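You operate a simulated robot arm through the tools that you are given. There is no shell and no other tool.

The job below is to be done with a simulated two-armed robot. You get a single attempt, and the scene is never put back.

## Task
Prime the skid pump with its hand pump till the glass shows FULL.
Fine: open the suction valve and the vent first; shut the vent after.

It is judged by the outcome, as a careful person would: the job done as asked, and still so three seconds after it is handed in. It fails if anything else is knocked over, pushed out of place, dropped, spilled or broken.

## Robot
Two 6-joint arms with fingered hands on one trunk that stands fixed in place. Base frame: the origin is at the foot of the trunk, x ahead of it, y to its left, z up; the work surface is at about z = 60. Units: cm, degrees, N and s.
The left shoulder is at [5, 17, 107.1], the right one opposite. With the tool pointing down near the work surface each hand reaches from about 36 to 70 cm from the base axis, measured 20 degrees to its own side. Payload 3.5 kg a hand.
The TCP of each hand is the grasp point between the finger pads, 2.6 cm short of the fingertips. In the tool frame z runs along the fingers and y along their closing line. The gripper opens to 13.2 cm; its body begins 7.3 cm behind the TCP. The gripper is a hand of 3 fingers: y runs from the thumb to the fingers, the wrist lies at [0, 0, -23.4] in the tool frame.
Orientation is that of the tool frame in the base frame, as [roll, pitch, yaw] about the fixed x, y, z axes, in that order (R = Rz(yaw) Ry(pitch) Rx(roll)). With the fingers straight down and closing along the base's y, the tool's x points along the base's -x, its y along +y and its z along -z.

## Interface
- The arms move only by the tool jog_arm. It takes "left_moves", "right_moves" or both (then of equal length, played together; a hand with none holds still); each is a list of rows, each a list of 6 numbers: the shift along the tool's x, y, z in cm, then the turn, a rotation vector about the tool's x, y, z in degrees. In form: [[x, y, z, rx, ry, rz], ...]. A call has 1 to 20 rows; each row is the pose to reach, as a shift and turn from the pose commanded when the call began, along the tool's axes at that moment. A row lasts 0.2 s, in which the tool goes at most 5 cm and 8.6 degrees; a call with a longer step from one row to the next is refused whole. A pose out of reach is approached as far as the arm can. The call stops where the force on the tool passes 50 N (or 10 N more than at its start, if that is more) or the arm is blocked; 0.2 s more then pass. In this call time passes only in rows, and 0.2 s behind the last. The reply holds the time, the measured pose of the TCP, the force on the tool along the base axes, the opening and the grip force, in the units named above and with some noise, with the torque about the TCP (base axes, N m) and any sound that the robot's microphone picked up, and new pictures: "pictures" is both (left out), scene, wrist or none (wrist: the cameras of the hands that moved).
- Cameras (640 x 400 px; columns grow to the right, rows downward): "scene" is now at [4.77, -2.3, 164.99]; the picture's right is [-0.33, -0.95, 0.00], its down [-0.62, 0.21, -0.76] and it looks along [0.72, -0.25, -0.65] (base axes); focal length 308 px, centre (320, 200). "left" rides on the left gripper at [-6.2, 0.3, -9.2] in its tool frame; the picture's right is [-0.05, -1.00, 0.00], its down [0.83, -0.04, -0.56] and it looks along [0.55, -0.03, 0.83] (tool axes); focal length 230 px, centre (320, 200). "right" rides on the right gripper at [6.1, 0.3, -9.2] in its tool frame; the picture's right is [-0.05, 1.00, 0.00], its down [-0.83, -0.04, -0.55] and it looks along [-0.55, -0.03, 0.83] (tool axes); focal length 230 px, centre (320, 200). There is no depth. A picture from a camera that has moved, and an enlarged one, comes with that camera's place and axes in the base frame and with its lens. The place of the scene camera against the robot may be out by one fixed shift of up to 2.5 cm in any direction.
- raise_lower(by): slides the trunk up (or, below 0, down) by that many cm; the arms and the scene camera ride with it, the base frame stays. It gives what a move gives, with no picture.
- move_fingers(finger1, finger2, thumb_bend, hand): sets how far each is bent, from 0 (flat) to 1 (curled in); at 0.3 the hand is open as for a grip, at 0.7 the pads meet at the TCP. One left out holds its place. A second passes; each finger stops where it meets its share of the squeeze, and holds until it gets a number again. It is the only way to open and close the hand. It gives what a move gives, with no picture; readings hold the bend of each and the force on the fingers (four entries, about 0 where the hand has none), thumb and palm.
- pan_tilt(pan, tilt): turns the head with the scene camera to pan (to the left, within 86 degrees either way) and tilt (down, from -29 to 69), counted from straight ahead of the robot. It gives what a move gives, and a new picture of the scene camera.
- close_up(camera, box): a new picture of the part [left, top, right, bottom] of that camera's present view, enlarged. The clock stands still meanwhile.
- job_done(): hands the job in; it is judged then, once.

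Places have to be worked out from the pictures, the camera data and where the tool is seen. Open the grippers and draw the arms clear of the work before you hand the job in, unless the task says otherwise.

The tools are called after "Request:" as a command line: name --argument value ..., lists and objects as JSON in quotes. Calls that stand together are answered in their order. jog_arm: Moves the arms, as the interface text tells. Its arguments: {"type":"object","properties":{"left_moves":{"type":"array"},"right_moves":{"type":"array"},"pictures":{"type":"string","enum":["both","scene","wrist","none"]}},"required":[]} The other tools are called the same way: raise_lower (by) moves the trunk up or down; move_fingers (finger1, finger2, thumb_bend, hand) moves the fingers one by one; pan_tilt (pan, tilt) turns the head that bears the scene camera; close_up (camera, box) takes an enlarged picture of a part of a camera's view; job_done () hands the job in.

At the start:

```text
clock: 0.0
left_ee_pos: [55.33, 2.55, 121.29]
left_tcp_rot: [-180.0, 0.0, 179.9]
left_wrist_force: [-0.6, -0.1, 0.3]
left_torque: [-0.01, 0.03, 0.01]
left_width: 13.19
left_gripper_force: 0.0
left_shape: jaw
left_bend: [0.3, 0.3, 0.3]
left_finger forces: [0.0, 0.1, 0.0, 0.0, 0.0, 0.0]
right_ee_pos: [55.38, -39.4, 121.31]
right_tcp_rot: [180.0, 0.2, 180.0]
right_wrist_force: [1.7, 0.3, 0.5]
right_torque: [-0.03, -0.03, 0.0]
right_width: 13.21
right_gripper_force: 0.0
right_shape: jaw
right_bend: [0.3, 0.3, 0.3]
right_finger forces: [0.1, 0.0, 0.1, 0.1, 0.0, 0.0]
trunk travel left (down, up): [-68.7, 2.3]
head pan, tilt (commanded): [-19.0, 40.8]
```

scene: 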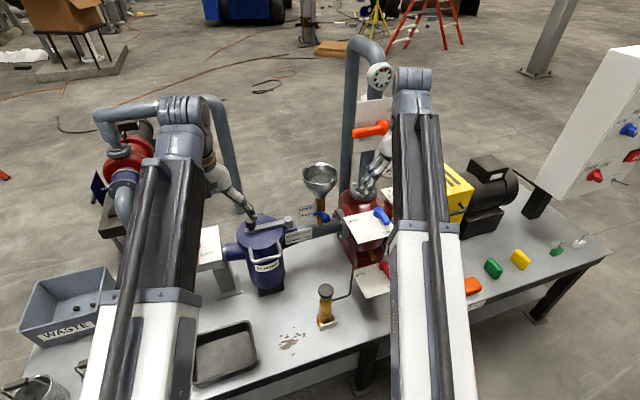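
right: 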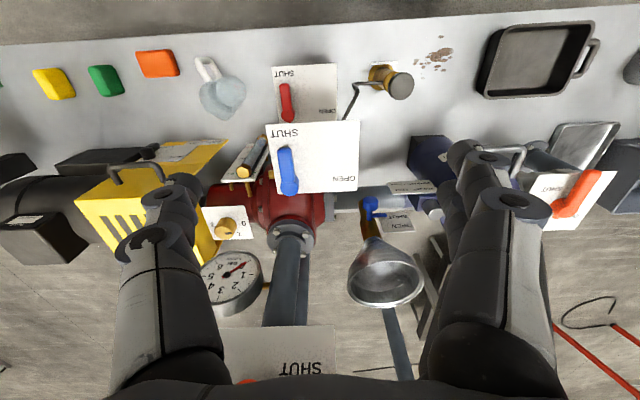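
left: 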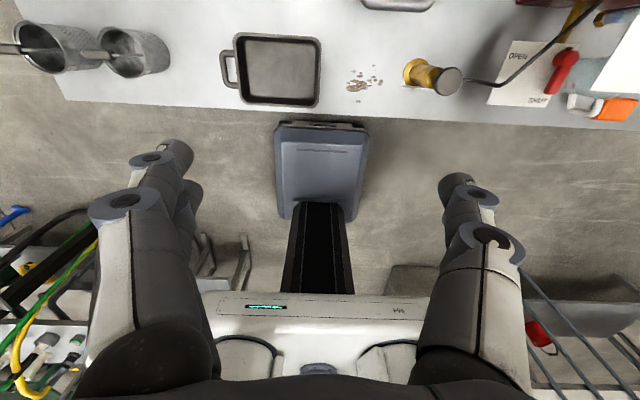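

The pictures show a pump skid with several valves with OPEN/SHUT plates, a funnel, a gauge and what may be a hand pump. I take close-ups first to read the labels; the clock stands still for these.

Request:
close_up --camera "right" --box '[180, 30, 480, 220]'

Request:
close_up --camera "scene" --box '[220, 140, 420, 340]'

Request:
close_up --camera "scene" --box '[420, 60, 640, 300]'

Request:
close_up --camera "right" --box '[180, 180, 480, 400]'

```text
2.11 times, centred on (330, 125) of right
camera zoom: at [49.3, -38.92, 130.67], right [0.05, 1.0, 0.0], down [0.83, -0.04, 0.56], along [0.56, -0.03, -0.83], focal length 484 px, centre (299, 358)
```

zoom: 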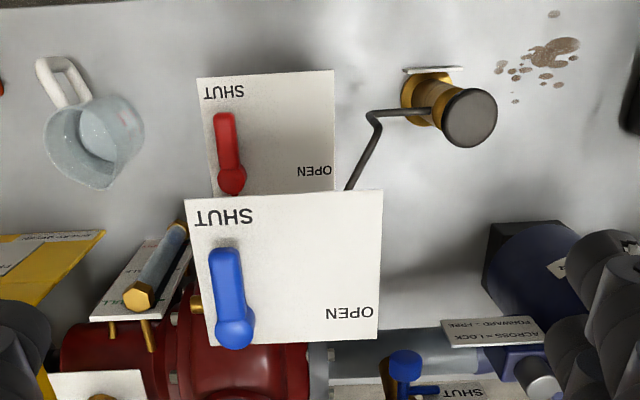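

```text
2.00 times, centred on (320, 240) of scene
camera zoom: at [4.77, -2.3, 164.99], right [-0.33, -0.95, 0.0], down [-0.62, 0.21, -0.76], along [0.72, -0.25, -0.65], focal length 617 px, centre (320, 120)
```

zoom: 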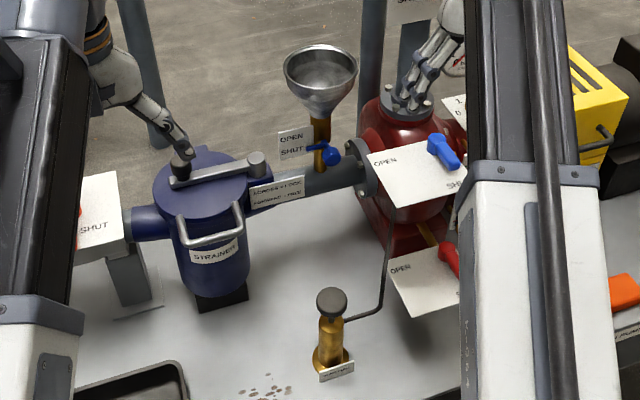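

```text
1.67 times, centred on (530, 180) of scene
camera zoom: at [4.77, -2.3, 164.99], right [-0.33, -0.95, 0.0], down [-0.62, 0.21, -0.76], along [0.72, -0.25, -0.65], focal length 514 px, centre (-30, 233)
```

zoom: 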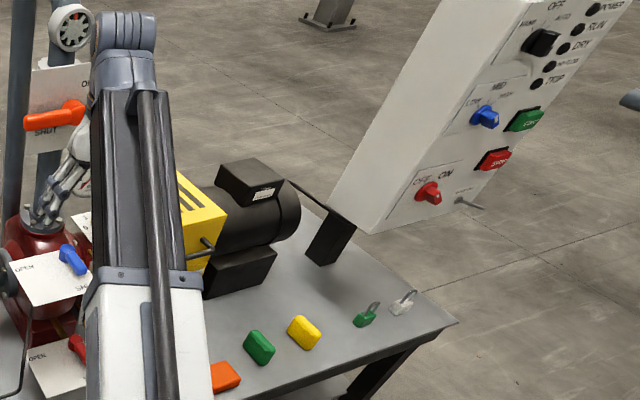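

```text
1.82 times, centred on (330, 290) of right
camera zoom: at [49.3, -38.92, 130.67], right [0.05, 1.0, 0.0], down [0.83, -0.04, 0.56], along [0.56, -0.03, -0.83], focal length 418 px, centre (302, 36)
```

zoom: 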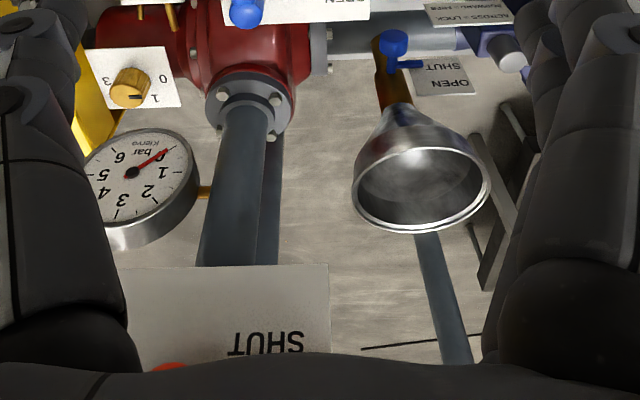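

I still need to know which valve is suction and which is vent, so I enlarge the remaining labels: the left orange handle, the blue and red handles, the glass and the hand pump plate.

Request:
close_up --camera "right" --box '[480, 110, 640, 230]'

Request:
close_up --camera "scene" --box '[330, 170, 410, 240]'

Request:
close_up --camera "scene" --box '[300, 270, 400, 340]'

Request:
close_up --camera "right" --box '[200, 120, 300, 190]'

Request:
close_up --camera "scene" --box '[80, 200, 260, 320]'

Request:
close_up --camera "left" --box '[380, 0, 640, 160]'

```text
3.33 times, centred on (560, 170) of right
camera zoom: at [49.3, -38.92, 130.67], right [0.05, 1.0, 0.0], down [0.83, -0.04, 0.56], along [0.56, -0.03, -0.83], focal length 767 px, centre (-480, 300)
```

zoom: 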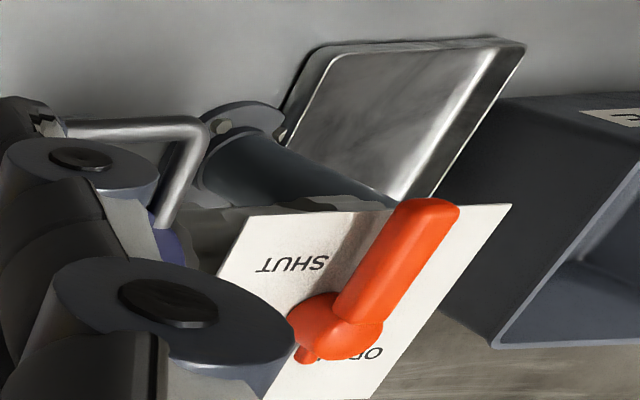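

```text
5.71 times, centred on (370, 205) of scene
camera zoom: at [4.77, -2.3, 164.99], right [-0.33, -0.95, 0.0], down [-0.62, 0.21, -0.76], along [0.72, -0.25, -0.65], focal length 1762 px, centre (34, 171)
```

zoom: 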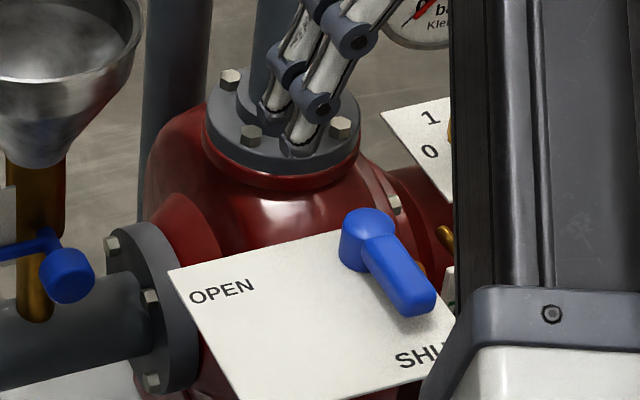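

```text
5.71 times, centred on (350, 305) of scene
camera zoom: at [4.77, -2.3, 164.99], right [-0.33, -0.95, 0.0], down [-0.62, 0.21, -0.76], along [0.72, -0.25, -0.65], focal length 1762 px, centre (149, -400)
```

zoom: 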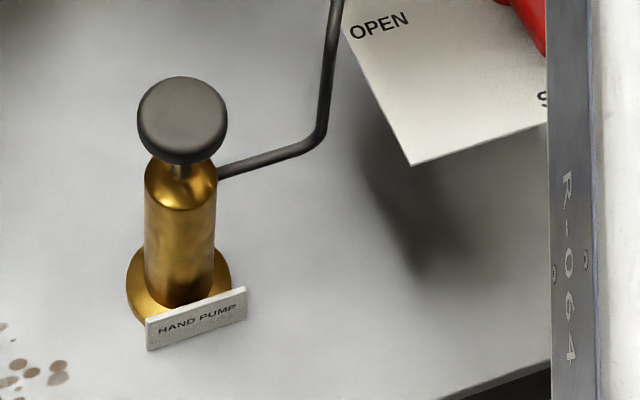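

```text
5.71 times, centred on (250, 155) of right
camera zoom: at [49.3, -38.92, 130.67], right [0.05, 1.0, 0.0], down [0.83, -0.04, 0.56], along [0.56, -0.03, -0.83], focal length 1315 px, centre (720, 457)
```

zoom: 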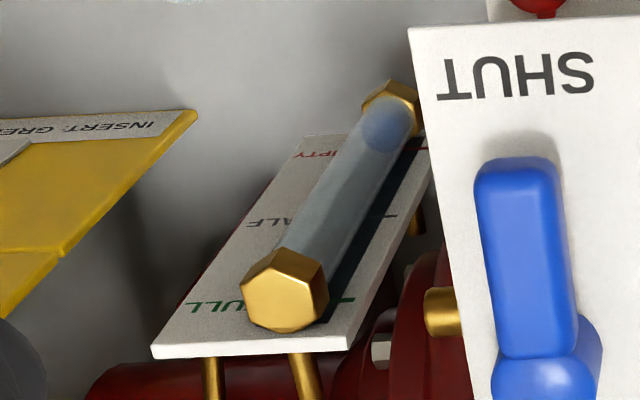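

```text
3.33 times, centred on (170, 260) of scene
camera zoom: at [4.77, -2.3, 164.99], right [-0.33, -0.95, 0.0], down [-0.62, 0.21, -0.76], along [0.72, -0.25, -0.65], focal length 1028 px, centre (820, 0)
```

zoom: 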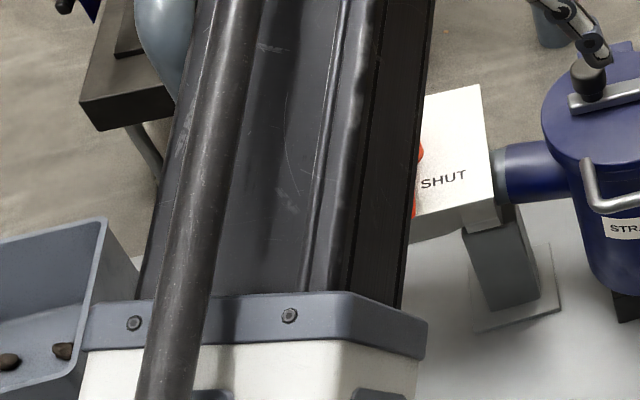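

```text
2.46 times, centred on (510, 80) of left
camera zoom: at [61.47, 3.07, 130.52], right [0.05, -1.0, 0.0], down [-0.83, -0.04, 0.56], along [-0.55, -0.03, -0.83], focal length 566 px, centre (-148, 495)
```

zoom: 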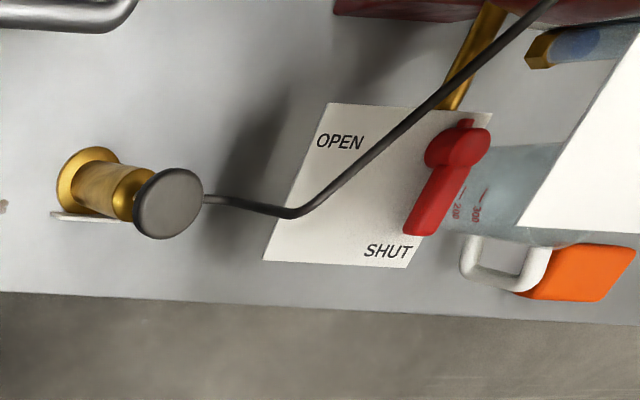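

By triangulating from both wrist cameras I put the pump knob near (57,-23,79), the red valve pivot near (62,-47,76) and the blue valve pivot near (69,-45,97). Both of those plates are horizontal. The left arm hides the suction valve, so I move it left and back to clear the view.

Request:
jog_arm --left_moves '[[2, 4, 0, 0, 0, 0], [4, 8, 0, 0, 0, 0], [6, 12, 0, 0, 0, 0], [8, 16, 0, 0, 0, 0], [10, 20, 0, 0, 0, 0], [12, 24, 0, 0, 0, 0], [14, 28, 0, 0, 0, 0]]' --pictures "both"

```text
clock: 1.6
left_ee_pos: [43.76, 31.64, 116.69]
left_tcp_rot: [179.9, 0.5, 180.0]
left_wrist_force: [0.0, -0.1, -0.7]
left_torque: [-0.01, -0.03, 0.02]
left_width: 13.2
left_gripper_force: 0.1
left_shape: jaw
left_bend: [0.3, 0.3, 0.3]
left_finger forces: [0.0, 0.0, 0.0, 0.1, 0.1, 0.0]
left hand out of reach, approached as far as the arm can: row 1, 2, 3, 4, 5, 6, 7
right_ee_pos: [55.4, -39.41, 121.35]
right_tcp_rot: [-180.0, 0.1, 180.0]
right_wrist_force: [0.2, 0.1, 0.7]
right_torque: [-0.01, 0.01, -0.01]
right_width: 13.21
right_gripper_force: 0.1
right_shape: jaw
right_bend: [0.3, 0.3, 0.3]
right_finger forces: [0.0, 0.0, 0.0, 0.1, 0.0, 0.0]
trunk travel left (down, up): [-68.7, 2.3]
head pan, tilt (commanded): [-19.0, 40.8]
camera scene: at [4.73, -2.25, 164.99], right [-0.33, -0.95, 0.0], down [-0.62, 0.21, -0.76], along [0.72, -0.25, -0.65], focal length 308 px, centre (320, 200)
camera left: at [49.8, 32.01, 125.89], right [0.05, -1.0, 0.0], down [-0.84, -0.04, 0.55], along [-0.55, -0.03, -0.84], focal length 230 px, centre (320, 200)
```

scene: 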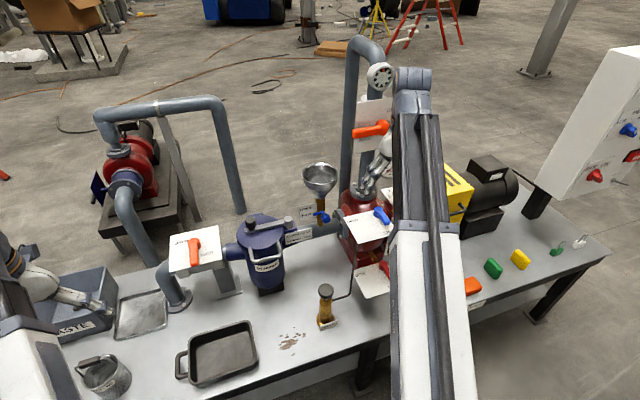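
left: 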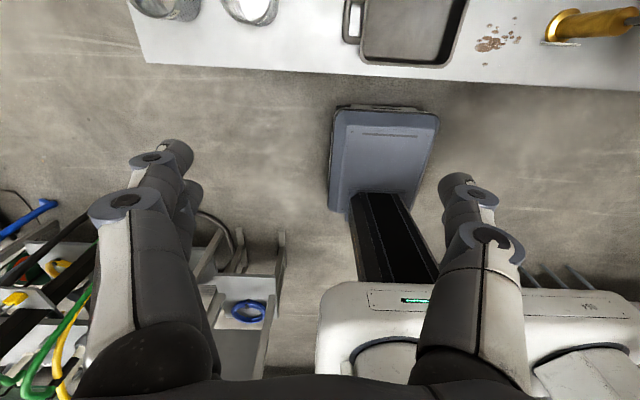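

The left side is clear now. I enlarge the suction valve, strainer and discharge areas.

Request:
close_up --camera "scene" --box '[150, 200, 310, 310]'

Request:
close_up --camera "scene" --box '[300, 60, 420, 200]'

Request:
close_up --camera "scene" --box '[170, 220, 240, 280]'

Request:
close_up --camera "scene" --box '[330, 180, 400, 240]'

```text
3.64 times, centred on (230, 255) of scene
camera zoom: at [4.73, -2.25, 164.99], right [-0.33, -0.95, 0.0], down [-0.62, 0.21, -0.76], along [0.72, -0.25, -0.65], focal length 1121 px, centre (647, 0)
```

zoom: 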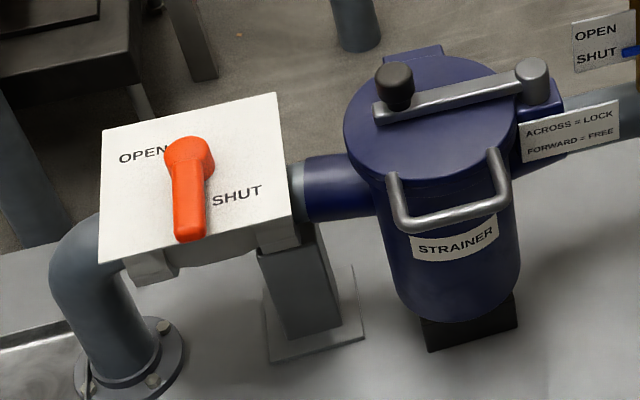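

```text
2.86 times, centred on (360, 130) of scene
camera zoom: at [4.73, -2.25, 164.99], right [-0.33, -0.95, 0.0], down [-0.62, 0.21, -0.76], along [0.72, -0.25, -0.65], focal length 881 px, centre (206, 400)
```

zoom: 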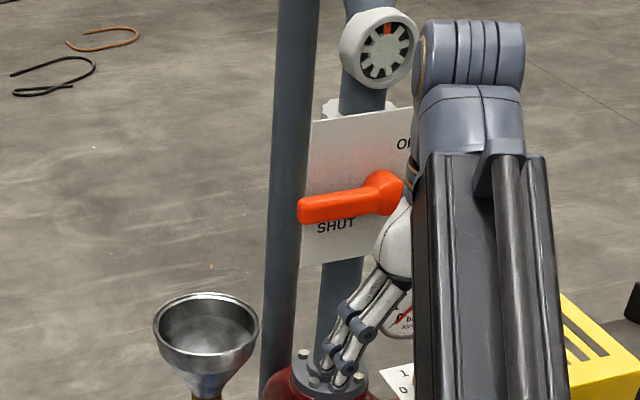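

```text
6.67 times, centred on (205, 250) of scene
camera zoom: at [4.73, -2.25, 164.99], right [-0.33, -0.95, 0.0], down [-0.62, 0.21, -0.76], along [0.72, -0.25, -0.65], focal length 2056 px, centre (1087, -133)
```

zoom: 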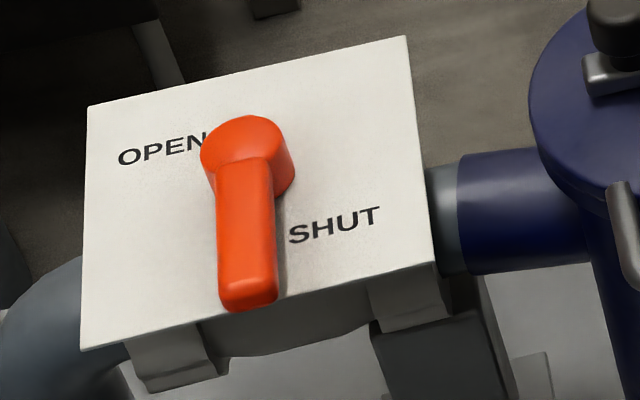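

```text
6.67 times, centred on (365, 210) of scene
camera zoom: at [4.73, -2.25, 164.99], right [-0.33, -0.95, 0.0], down [-0.62, 0.21, -0.76], along [0.72, -0.25, -0.65], focal length 2056 px, centre (20, 133)
```

zoom: 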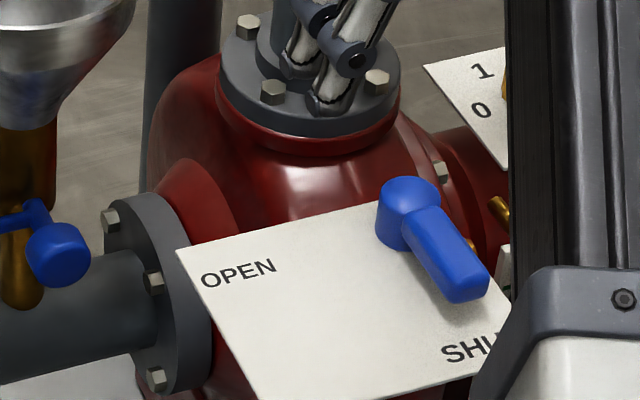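

The suction valve is the orange one on the pipe into the strainer. Its pivot is near (82.7,14.7,88.5) and its handle points toward me (SHUT), so it must turn to +y (OPEN). I bring the left hand over it, tilted forward 45°, to see it from above.

Request:
jog_arm --left_moves '[[-2, -1.2, 2, 0, -4.5, 0], [-4.5, -2.5, 4, 0, -9, 0], [-7.5, -4, 6, 0, -13.5, 0], [-10.5, -5.5, 8, 0, -18, 0], [-13.5, -7, 10, 0, -22.5, 0], [-16.5, -8.5, 12, 0, -27, 0], [-19.5, -10, 13.5, 0, -31.5, 0], [-22.5, -11.5, 15, 0, -36, 0], [-25.5, -13, 16.5, 0, -40.5, 0], [-28, -15, 18, 0, -45, 0]]' --pictures "both"

```text
clock: 3.8
left_ee_pos: [71.95, 16.39, 98.7]
left_tcp_rot: [-180.0, 45.1, -180.0]
left_wrist_force: [-0.1, -0.3, 0.1]
left_torque: [0.01, 0.02, -0.02]
left_width: 13.17
left_gripper_force: 0.0
left_shape: jaw
left_bend: [0.3, 0.3, 0.3]
left_finger forces: [0.0, 0.0, 0.0, 0.0, 0.0, 0.0]
right_ee_pos: [55.47, -39.44, 121.5]
right_tcp_rot: [-180.0, 0.1, 179.9]
right_wrist_force: [1.3, 0.1, -1.1]
right_torque: [0.0, 0.01, 0.01]
right_width: 13.18
right_gripper_force: 0.1
right_shape: jaw
right_bend: [0.3, 0.3, 0.3]
right_finger forces: [0.0, 0.0, 0.1, 0.1, 0.0, 0.1]
trunk travel left (down, up): [-68.7, 2.3]
head pan, tilt (commanded): [-19.0, 40.8]
camera scene: at [4.79, -2.32, 164.99], right [-0.33, -0.95, 0.0], down [-0.62, 0.21, -0.76], along [0.72, -0.25, -0.65], focal length 308 px, centre (320, 200)
camera left: at [69.5, 16.82, 109.51], right [0.04, -1.0, 0.04], down [-0.98, -0.04, -0.2], along [0.2, -0.03, -0.98], focal length 230 px, centre (320, 200)
```

scene: 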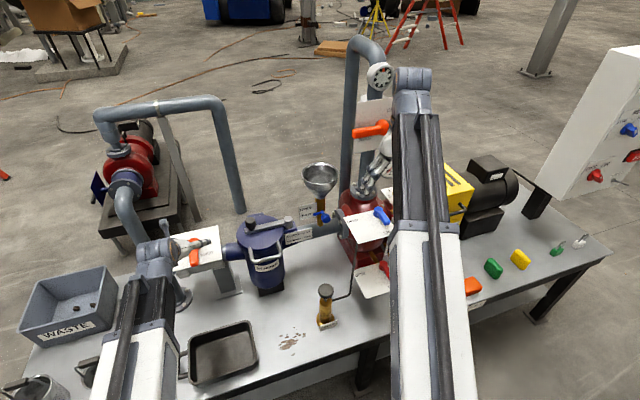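
left: 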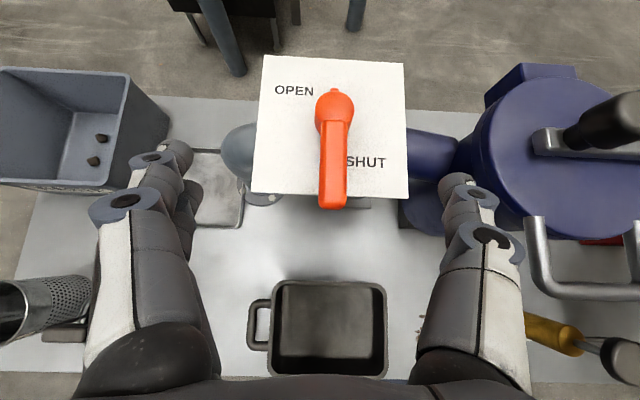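

The left wrist camera gives the pivot near (83.4,15.1) and the handle end near (73.3,15.0), with the handle about 2.3 cm wide. I close the left fingers to make a pusher.

Request:
move_fingers --hand "left" --finger1 0.7 --finger2 0.7 --thumb_bend 0.7

Request:
close_up --camera "left" --box '[160, 40, 480, 240]'

```text
clock: 4.8
left_ee_pos: [71.66, 16.47, 98.78]
left_tcp_rot: [179.9, 45.0, -180.0]
left_wrist_force: [-0.9, 0.0, -0.5]
left_torque: [0.01, 0.02, 0.0]
left_width: 0.62
left_gripper_force: 0.1
left_shape: fingers
left_bend: [0.7, 0.7, 0.7]
left_finger forces: [0.0, 0.1, 0.0, 0.0, 0.0, 0.0]
right_ee_pos: [55.44, -39.31, 121.36]
right_tcp_rot: [-180.0, 0.1, -180.0]
right_wrist_force: [-0.5, 0.0, -0.2]
right_torque: [-0.01, 0.03, 0.01]
right_width: 13.2
right_gripper_force: 0.0
right_shape: jaw
right_bend: [0.3, 0.3, 0.3]
right_finger forces: [0.1, 0.1, 0.0, 0.0, 0.0, 0.0]
trunk travel left (down, up): [-68.7, 2.3]
head pan, tilt (commanded): [-19.0, 40.8]
```

```text
2.00 times, centred on (320, 140) of left
camera zoom: at [69.46, 16.86, 109.54], right [0.04, -1.0, 0.04], down [-0.98, -0.04, -0.19], along [0.2, -0.03, -0.98], focal length 460 px, centre (320, 320)
```

zoom: 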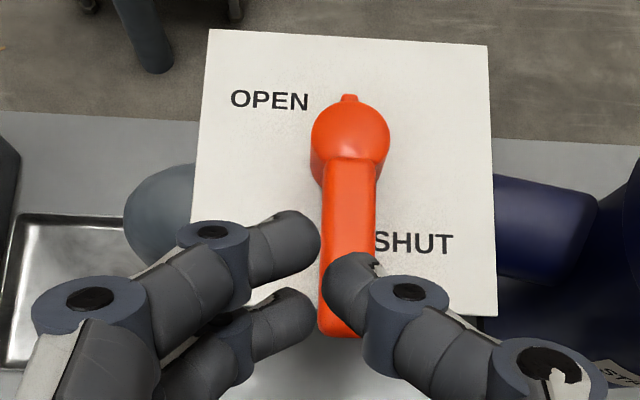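

The two fingers lie on the +y side and the thumb on the -y side. I reopen the fingers and keep the thumb in as the pusher, then take it to the -y side of the handle, still above it.

Request:
move_fingers --hand "left" --finger1 0.3 --finger2 0.3 --thumb_bend 0.7

Request:
jog_arm --left_moves '[[-0.3, -2, 0.8, 0, 0, 0], [-0.9, -5, 2.3, 0, 0, 0], [1.2, -5, 4.4, 0, 0, 0], [3, -5, 6.2, 0, 0, 0]]' --pictures "both"

```text
clock: 5.8
left_ee_pos: [71.72, 16.41, 98.75]
left_tcp_rot: [180.0, 45.0, 179.9]
left_wrist_force: [0.1, -0.8, -0.9]
left_torque: [-0.04, -0.01, -0.02]
left_width: 6.86
left_gripper_force: 0.1
left_shape: fingers
left_bend: [0.3, 0.3, 0.7]
left_finger forces: [0.1, 0.0, 0.0, 0.1, 0.0, 0.1]
right_ee_pos: [55.44, -39.28, 121.33]
right_tcp_rot: [-180.0, 0.0, 179.9]
right_wrist_force: [0.3, -0.4, 0.6]
right_torque: [0.01, 0.0, 0.0]
right_width: 13.18
right_gripper_force: 0.2
right_shape: jaw
right_bend: [0.3, 0.3, 0.3]
right_finger forces: [0.0, 0.1, 0.0, 0.0, 0.0, 0.0]
trunk travel left (down, up): [-68.7, 2.3]
head pan, tilt (commanded): [-19.0, 40.8]
```

```text
clock: 6.8
left_ee_pos: [74.09, 11.44, 92.48]
left_tcp_rot: [180.0, 45.0, 179.9]
left_wrist_force: [0.4, -0.4, -0.7]
left_torque: [-0.01, 0.01, 0.02]
left_width: 6.88
left_gripper_force: 0.0
left_shape: fingers
left_bend: [0.3, 0.3, 0.7]
left_finger forces: [0.0, 0.0, 0.0, 0.1, 0.0, 0.0]
right_ee_pos: [55.56, -39.4, 121.38]
right_tcp_rot: [179.9, 0.0, -179.9]
right_wrist_force: [-0.1, 0.0, 0.1]
right_torque: [0.02, 0.0, 0.0]
right_width: 13.22
right_gripper_force: 0.1
right_shape: jaw
right_bend: [0.3, 0.3, 0.3]
right_finger forces: [0.0, 0.1, 0.0, 0.0, 0.0, 0.0]
trunk travel left (down, up): [-68.7, 2.3]
head pan, tilt (commanded): [-19.0, 40.8]
camera scene: at [4.78, -2.3, 164.99], right [-0.33, -0.95, 0.0], down [-0.62, 0.21, -0.76], along [0.72, -0.25, -0.65], focal length 308 px, centre (320, 200)
camera left: at [71.73, 11.86, 103.19], right [0.04, -1.0, 0.04], down [-0.98, -0.04, -0.2], along [0.2, -0.03, -0.98], focal length 230 px, centre (320, 200)
```

scene: 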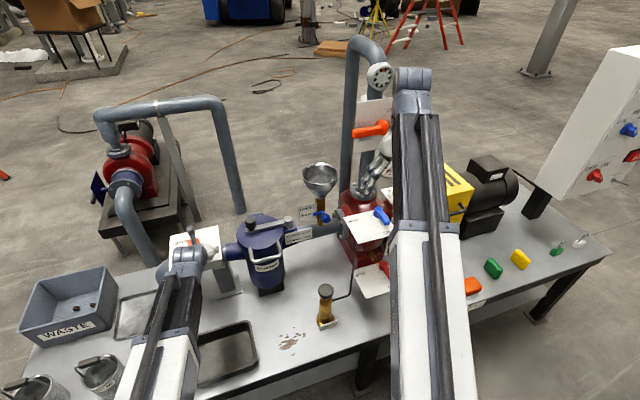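
left: 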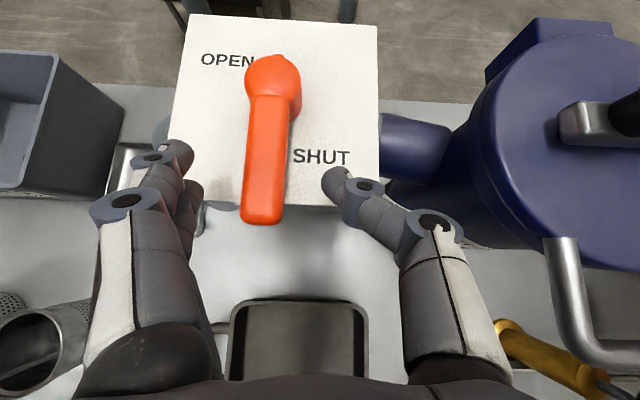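

The open fingers' tips reach about as low as the thumb's, so they could touch the plate first. I check whether laying them flat gets them out of the way.

Request:
move_fingers --hand "left" --finger1 0.0 --finger2 0.0 --thumb_bend 0.6

Request:
close_up --camera "left" --box '[0, 0, 640, 400]'

Request:
close_up --camera "scene" --box '[140, 210, 260, 290]'

```text
clock: 7.8
left_ee_pos: [74.06, 11.46, 92.51]
left_tcp_rot: [180.0, 45.0, 180.0]
left_wrist_force: [0.0, 0.4, -0.1]
left_torque: [-0.02, 0.0, 0.01]
left_width: 11.52
left_gripper_force: 0.1
left_shape: fingers
left_bend: [0.0, 0.0, 0.6]
left_finger forces: [0.0, 0.0, 0.1, 0.1, 0.1, 0.0]
right_ee_pos: [55.43, -39.32, 121.41]
right_tcp_rot: [-180.0, 0.1, -180.0]
right_wrist_force: [0.3, 0.6, -0.1]
right_torque: [0.02, -0.01, 0.0]
right_width: 13.19
right_gripper_force: 0.1
right_shape: jaw
right_bend: [0.3, 0.3, 0.3]
right_finger forces: [0.1, 0.0, 0.1, 0.1, 0.0, 0.0]
trunk travel left (down, up): [-68.7, 2.3]
head pan, tilt (commanded): [-19.0, 40.8]
```

```text
1.00 times, centred on (320, 200) of left (not enlarged: the box is as wide or as high as the picture)
camera zoom: at [71.71, 11.88, 103.21], right [0.04, -1.0, 0.04], down [-0.98, -0.04, -0.19], along [0.2, -0.03, -0.98], focal length 230 px, centre (320, 200)
```

zoom: 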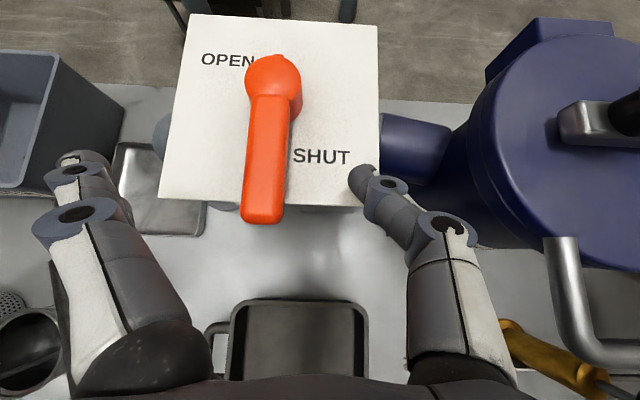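

```text
5.00 times, centred on (200, 250) of scene
camera zoom: at [4.77, -2.3, 164.99], right [-0.33, -0.95, 0.0], down [-0.62, 0.21, -0.76], along [0.72, -0.25, -0.65], focal length 1542 px, centre (920, -50)
```

zoom: 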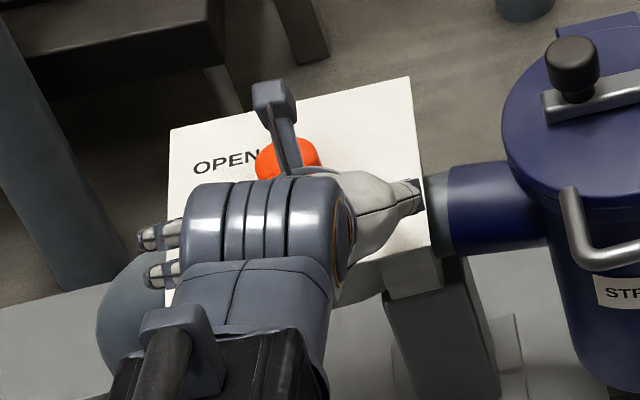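

With the fingers flat they sit just outside the plate's left edge, and the thumb tip hangs beside the handle. I lower in small steps while watching the force.

Request:
jog_arm --left_moves '[[0.5, 0, 0.5, 0, 0, 0], [1, 0, 1, 0, 0, 0], [1.4, 0, 1.4, 0, 0, 0]]' --pictures "both"

Request:
close_up --camera "scene" --box '[140, 210, 260, 290]'

Request:
close_up --camera "left" --box '[220, 80, 460, 230]'

```text
clock: 8.6
left_ee_pos: [74.17, 11.54, 90.42]
left_tcp_rot: [180.0, 45.0, 179.9]
left_wrist_force: [0.6, -0.3, 0.0]
left_torque: [0.02, 0.01, -0.01]
left_width: 11.52
left_gripper_force: 0.1
left_shape: fingers
left_bend: [0.0, 0.0, 0.6]
left_finger forces: [0.0, 0.0, 0.0, 0.1, 0.0, 0.1]
right_ee_pos: [55.58, -39.44, 121.35]
right_tcp_rot: [180.0, 0.1, -180.0]
right_wrist_force: [0.1, 1.2, -0.6]
right_torque: [-0.03, -0.03, -0.02]
right_width: 13.2
right_gripper_force: 0.1
right_shape: jaw
right_bend: [0.3, 0.3, 0.3]
right_finger forces: [0.0, 0.1, 0.0, 0.0, 0.1, 0.1]
trunk travel left (down, up): [-68.7, 2.3]
head pan, tilt (commanded): [-19.0, 40.8]
camera scene: at [4.77, -2.3, 164.99], right [-0.33, -0.95, 0.0], down [-0.62, 0.21, -0.76], along [0.72, -0.25, -0.65], focal length 308 px, centre (320, 200)
camera left: at [71.81, 11.89, 101.25], right [0.04, -1.0, 0.04], down [-0.98, -0.04, -0.2], along [0.2, -0.03, -0.98], focal length 230 px, centre (320, 200)
```

scene: 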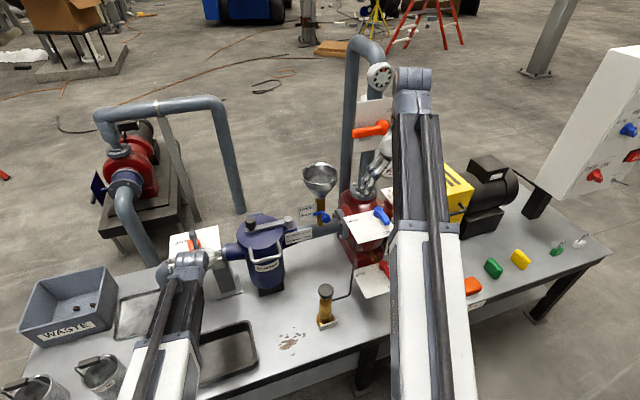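
left: 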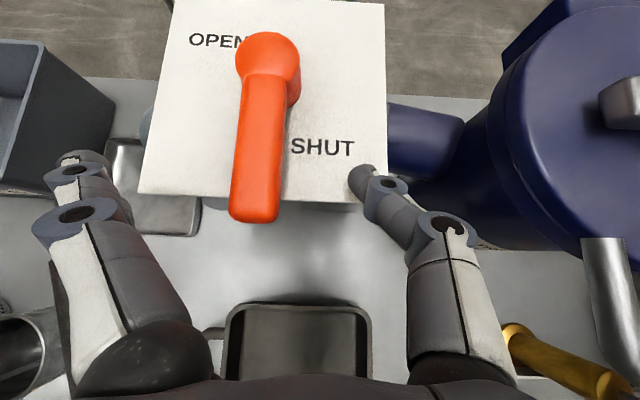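

```text
5.00 times, centred on (200, 250) of scene
camera zoom: at [4.77, -2.3, 164.99], right [-0.33, -0.95, 0.0], down [-0.62, 0.21, -0.76], along [0.72, -0.25, -0.65], focal length 1542 px, centre (920, -50)
```

zoom: 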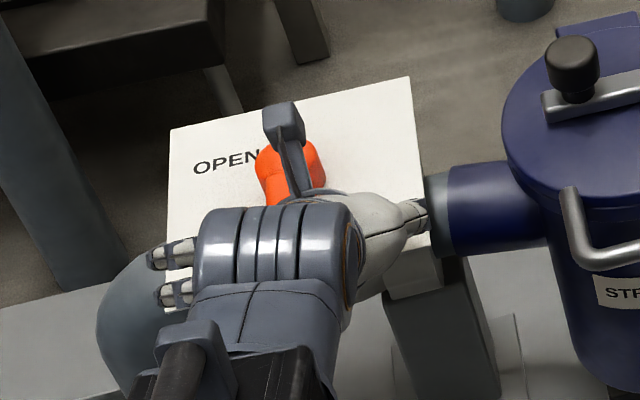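

```text
2.67 times, centred on (340, 155) of left
camera zoom: at [71.81, 11.89, 101.25], right [0.04, -1.0, 0.04], down [-0.98, -0.04, -0.2], along [0.2, -0.03, -0.98], focal length 614 px, centre (267, 320)
```

zoom: 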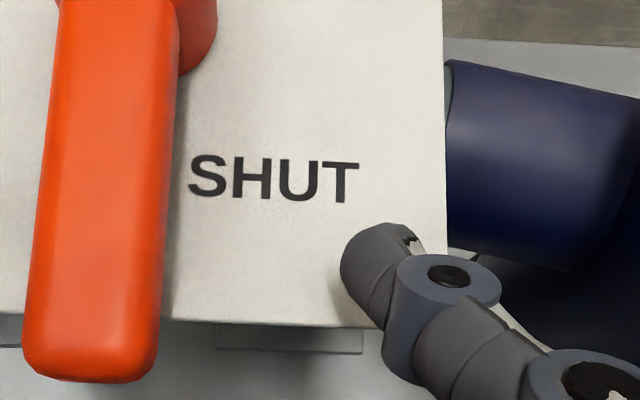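

There is no contact yet and the tip hovers above the plate near its front edge. I go down another 0.8 cm and check.

Request:
jog_arm --left_moves '[[0.3, 0, 0.3, 0, 0, 0], [0.57, 0, 0.57, 0, 0, 0]]' --pictures "wrist"

Request:
close_up --camera "left" --box '[220, 80, 460, 230]'

```text
clock: 9.2
left_ee_pos: [73.93, 11.43, 89.59]
left_tcp_rot: [-180.0, 45.1, 179.9]
left_wrist_force: [-0.2, 1.1, 0.2]
left_torque: [0.01, 0.0, 0.01]
left_width: 11.5
left_gripper_force: 0.1
left_shape: fingers
left_bend: [0.0, 0.0, 0.6]
left_finger forces: [0.0, 0.0, 0.0, 0.0, 0.1, 0.0]
right_ee_pos: [55.45, -39.32, 121.38]
right_tcp_rot: [180.0, 0.1, -180.0]
right_wrist_force: [-0.2, 0.4, -0.2]
right_torque: [-0.01, 0.01, -0.01]
right_width: 13.21
right_gripper_force: 0.2
right_shape: jaw
right_bend: [0.3, 0.3, 0.3]
right_finger forces: [0.0, 0.0, 0.1, 0.0, 0.0, 0.0]
trunk travel left (down, up): [-68.7, 2.3]
head pan, tilt (commanded): [-19.0, 40.8]
camera left: at [71.75, 11.87, 100.39], right [0.04, -1.0, 0.04], down [-0.98, -0.04, -0.19], along [0.2, -0.03, -0.98], focal length 230 px, centre (320, 200)
```

left: 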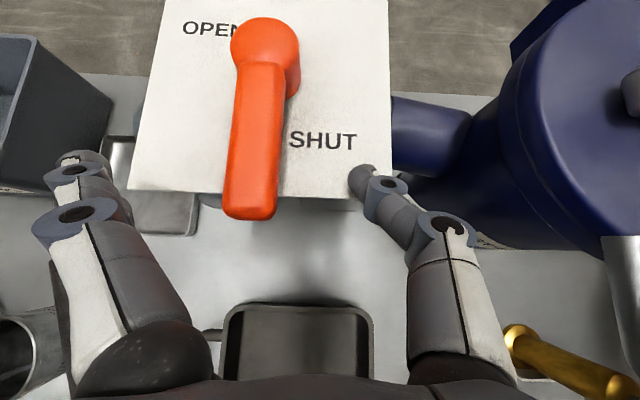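

```text
2.67 times, centred on (340, 155) of left
camera zoom: at [71.75, 11.87, 100.39], right [0.04, -1.0, 0.04], down [-0.98, -0.04, -0.19], along [0.2, -0.03, -0.98], focal length 614 px, centre (267, 320)
```

zoom: 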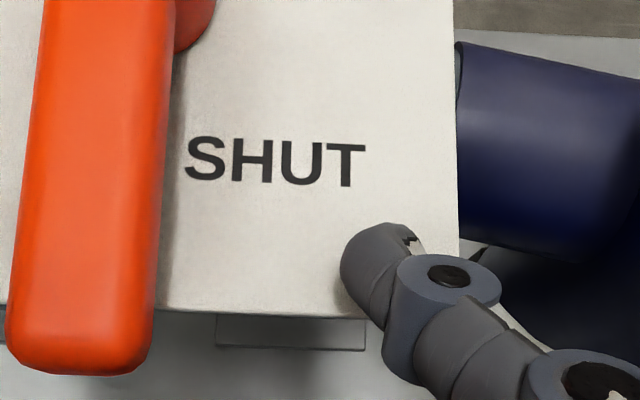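

The handle top is near z=89, its right face near y=13.7, and the thumb tip centre is about z=88.5. I go down 0.6 cm more, then push +y into the handle and look at the result.

Request:
jog_arm --left_moves '[[0.42, 0, 0.42, 0, 0, 0], [0.35, 1.3, 0.5, 0, 0, 0], [0.28, 2.6, 0.57, 0, 0, 0], [0.28, 3.4, 0.57, 0, 0, 0], [0.28, 4.1, 0.57, 0, 0, 0], [0.4, 5, 0.45, 0, 0, 0]]' --pictures "wrist"

```text
clock: 10.6
left_ee_pos: [74.09, 16.57, 89.15]
left_tcp_rot: [180.0, 44.9, 180.0]
left_wrist_force: [0.3, -3.4, -0.2]
left_torque: [-0.06, 0.01, -0.07]
left_width: 12.09
left_gripper_force: 1.6
left_shape: fingers
left_bend: [0.0, 0.0, 0.58]
left_finger forces: [0.0, 0.1, 0.0, 0.0, 3.3, 0.0]
right_ee_pos: [55.42, -39.44, 121.39]
right_tcp_rot: [179.9, 0.1, 179.9]
right_wrist_force: [0.3, 0.2, 0.6]
right_torque: [0.02, -0.02, -0.05]
right_width: 13.2
right_gripper_force: 0.1
right_shape: jaw
right_bend: [0.3, 0.3, 0.3]
right_finger forces: [0.0, 0.1, 0.0, 0.0, 0.0, 0.0]
trunk travel left (down, up): [-68.7, 2.3]
head pan, tilt (commanded): [-19.0, 40.8]
camera left: at [71.74, 16.91, 99.79], right [0.04, -1.0, 0.04], down [-0.98, -0.04, -0.2], along [0.2, -0.03, -0.98], focal length 230 px, centre (320, 200)
```

left: 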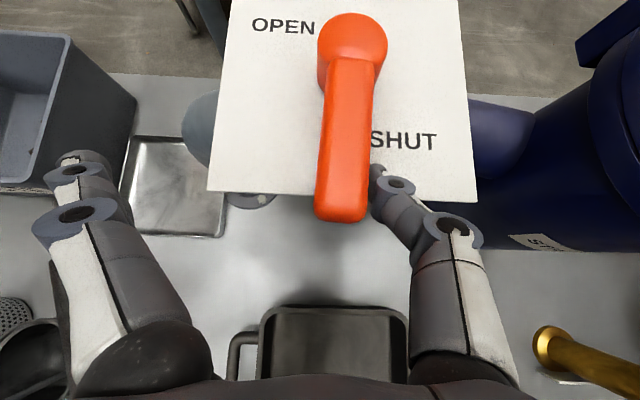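

The thumb is touching the handle at about 3.4 N and has bent back slightly. I keep pushing along the handle's arc.

Request:
jog_arm --left_moves '[[0.1, 0.8, 0, 0, 0, 0], [0.15, 1.6, -0.1, 0, 0, 0], [0.1, 2.4, -0.1, 0, 0, 0], [0, 3.2, 0, 0, 0, 0]]' --pictures "wrist"

```text
clock: 11.6
left_ee_pos: [74.09, 19.78, 88.94]
left_tcp_rot: [180.0, 45.1, -180.0]
left_wrist_force: [0.3, -2.4, -2.3]
left_torque: [0.05, 0.05, -0.05]
left_width: 11.85
left_gripper_force: 1.0
left_shape: fingers
left_bend: [0.0, 0.0, 0.59]
left_finger forces: [0.1, 0.0, 0.1, 0.0, 2.7, 0.0]
right_ee_pos: [55.48, -39.31, 121.31]
right_tcp_rot: [-180.0, 0.1, -180.0]
right_wrist_force: [-0.1, 0.0, -0.7]
right_torque: [0.02, -0.02, 0.0]
right_width: 13.18
right_gripper_force: 0.0
right_shape: jaw
right_bend: [0.3, 0.3, 0.3]
right_finger forces: [0.0, 0.0, 0.0, 0.0, 0.1, 0.1]
trunk travel left (down, up): [-68.7, 2.3]
head pan, tilt (commanded): [-19.0, 40.8]
camera left: at [71.79, 20.12, 99.71], right [0.04, -1.0, 0.04], down [-0.98, -0.04, -0.19], along [0.2, -0.03, -0.98], focal length 230 px, centre (320, 200)
```

left: 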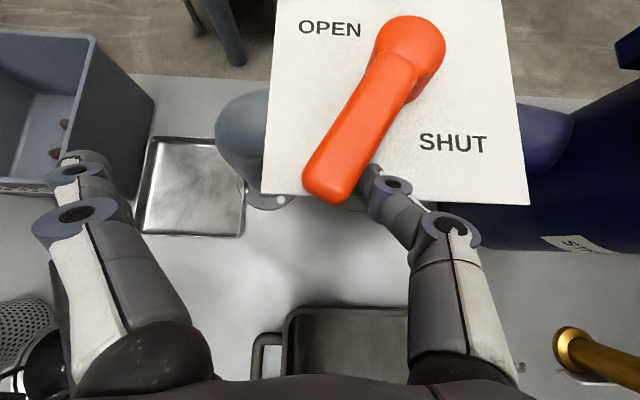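

The handle turned freely to about 30°. I continue along the arc to about 75°.

Request:
jog_arm --left_moves '[[-0.2, 1.0, 0.2, 0, 0, 0], [-0.53, 1.95, 0.53, 0, 0, 0], [-0.95, 2.85, 0.95, 0, 0, 0], [-1.41, 3.68, 1.41, 0, 0, 0], [-2.0, 4.4, 2.0, 0, 0, 0], [-2.58, 5.0, 2.58, 0, 0, 0]]' --pictures "wrist"

```text
clock: 13.0
left_ee_pos: [77.56, 24.75, 88.99]
left_tcp_rot: [179.9, 45.0, -180.0]
left_wrist_force: [-1.1, -1.0, -1.5]
left_torque: [-0.01, 0.05, -0.02]
left_width: 11.82
left_gripper_force: 1.3
left_shape: fingers
left_bend: [0.0, 0.0, 0.59]
left_finger forces: [0.0, 0.1, 0.2, 0.0, 1.8, 0.0]
right_ee_pos: [55.5, -39.42, 121.5]
right_tcp_rot: [180.0, 0.1, 180.0]
right_wrist_force: [0.4, -0.4, -0.6]
right_torque: [0.03, 0.0, -0.01]
right_width: 13.21
right_gripper_force: 0.1
right_shape: jaw
right_bend: [0.3, 0.3, 0.3]
right_finger forces: [0.1, 0.0, 0.0, 0.0, 0.1, 0.1]
trunk travel left (down, up): [-68.7, 2.3]
head pan, tilt (commanded): [-19.0, 40.8]
camera left: at [75.39, 25.18, 99.72], right [0.04, -1.0, 0.04], down [-0.98, -0.04, -0.2], along [0.2, -0.03, -0.98], focal length 230 px, centre (320, 200)
```

left: 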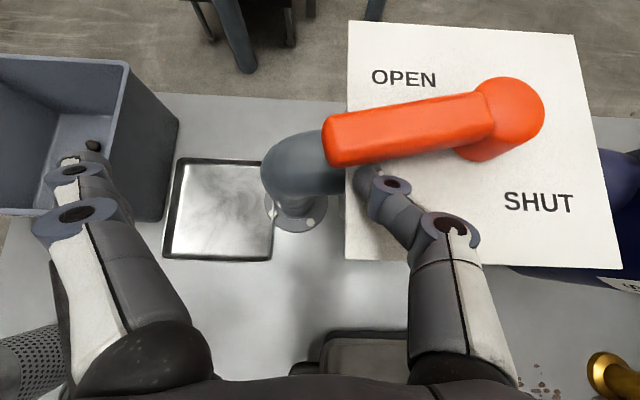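

The handle is at about 79°. I push on toward +x to the 90° stop.

Request:
jog_arm --left_moves '[[-0.5, 0.3, 0.5, 0, 0, 0], [-1.0, 0.6, 1.0, 0, 0, 0], [-1.5, 0.8, 1.5, 0, 0, 0], [-1.9, 0.9, 1.9, 0, 0, 0]]' --pictures "wrist"

```text
clock: 14.0
left_ee_pos: [79.94, 25.53, 88.75]
left_tcp_rot: [180.0, 44.6, 180.0]
left_wrist_force: [-28.3, -2.9, -5.9]
left_torque: [0.14, 0.4, -0.8]
left_width: 11.61
left_gripper_force: 13.0
left_shape: fingers
left_bend: [0.0, 0.0, 0.61]
left_finger forces: [0.0, 0.1, 0.0, 0.1, 25.0, 0.0]
right_ee_pos: [55.31, -39.35, 121.45]
right_tcp_rot: [-180.0, 0.3, 179.9]
right_wrist_force: [0.2, 0.4, -0.7]
right_torque: [-0.03, 0.0, 0.02]
right_width: 13.18
right_gripper_force: 0.1
right_shape: jaw
right_bend: [0.3, 0.3, 0.3]
right_finger forces: [0.0, 0.0, 0.0, 0.1, 0.0, 0.0]
trunk travel left (down, up): [-68.7, 2.3]
head pan, tilt (commanded): [-19.0, 40.8]
camera left: at [77.72, 25.99, 99.63], right [0.04, -1.0, 0.04], down [-0.98, -0.04, -0.19], along [0.19, -0.03, -0.98], focal length 230 px, centre (320, 200)
```

left: 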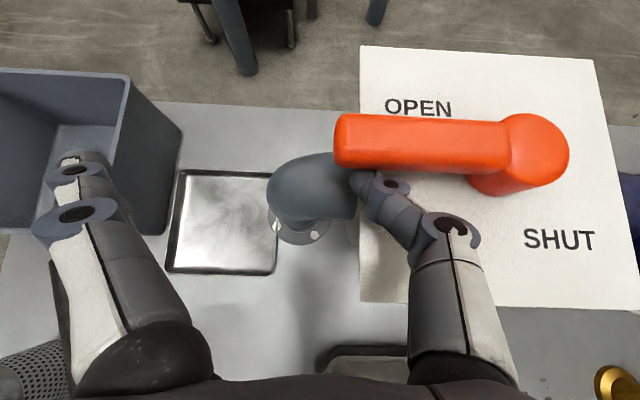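

The force rose to 28 N, so the handle is at its stop in line with the pipe: OPEN. I back off, lift clear and check that it stays.

Request:
jog_arm --left_moves '[[1.0, -0.3, -1.0, 0, 0, 0], [2.0, -0.6, -2.0, 0, 0, 0], [1.0, -0.6, -4.0, 0, 0, 0], [-1.0, -0.6, -6.0, 0, 0, 0], [-3.0, -0.6, -8.0, 0, 0, 0], [-5.0, -0.6, -10.0, 0, 0, 0], [-5.0, 1.0, -13, 0, 0, 0], [-5.0, 3.0, -16, 0, 0, 0], [-5.0, 5.0, -19, 0, 0, 0], [-5.0, 6.0, -22, 0, 0, 0]]' --pictures "both"

Request:
close_up --camera "scene" --box '[150, 200, 310, 310]'

```text
clock: 16.2
left_ee_pos: [68.28, 31.63, 108.34]
left_tcp_rot: [179.9, 45.1, 180.0]
left_wrist_force: [-0.3, -0.1, 0.3]
left_torque: [0.02, 0.0, -0.01]
left_width: 11.57
left_gripper_force: 0.1
left_shape: fingers
left_bend: [0.0, 0.0, 0.6]
left_finger forces: [0.1, 0.0, 0.0, 0.1, 0.0, 0.1]
right_ee_pos: [55.43, -39.4, 121.31]
right_tcp_rot: [-179.9, 0.1, 180.0]
right_wrist_force: [0.1, 0.6, 0.3]
right_torque: [-0.02, 0.01, -0.03]
right_width: 13.22
right_gripper_force: 0.0
right_shape: jaw
right_bend: [0.3, 0.3, 0.3]
right_finger forces: [0.0, 0.1, 0.0, 0.0, 0.0, 0.0]
trunk travel left (down, up): [-68.7, 2.3]
head pan, tilt (commanded): [-19.0, 40.8]
camera scene: at [4.73, -2.3, 164.99], right [-0.33, -0.95, 0.0], down [-0.62, 0.21, -0.76], along [0.72, -0.25, -0.65], focal length 308 px, centre (320, 200)
camera left: at [65.99, 32.07, 119.11], right [0.04, -1.0, 0.04], down [-0.98, -0.04, -0.2], along [0.2, -0.03, -0.98], focal length 230 px, centre (320, 200)
```

scene: 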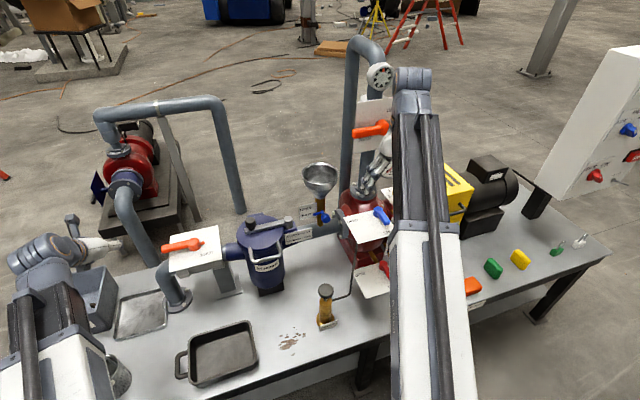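
left: 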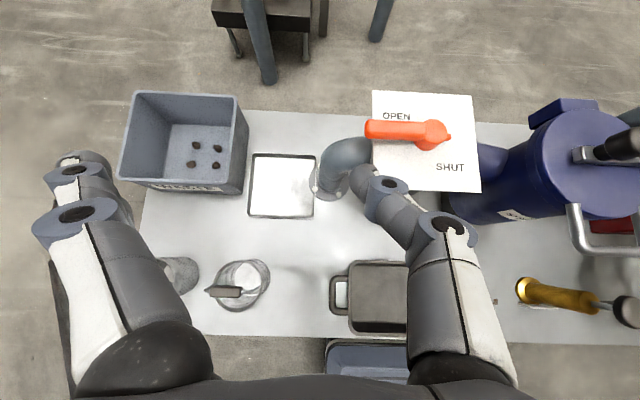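

```text
3.64 times, centred on (230, 255) of scene
camera zoom: at [4.73, -2.3, 164.99], right [-0.33, -0.95, 0.0], down [-0.62, 0.21, -0.76], along [0.72, -0.25, -0.65], focal length 1121 px, centre (647, 0)
```

zoom: 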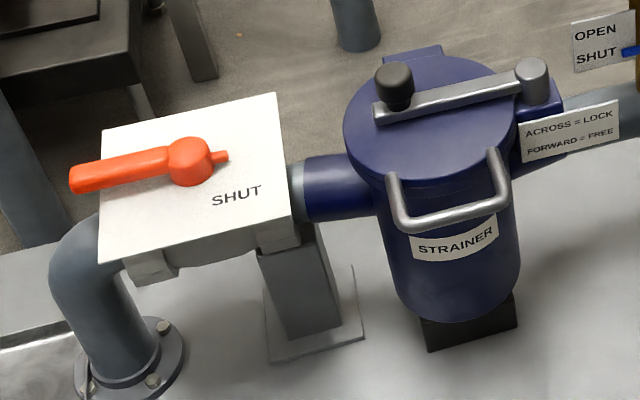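

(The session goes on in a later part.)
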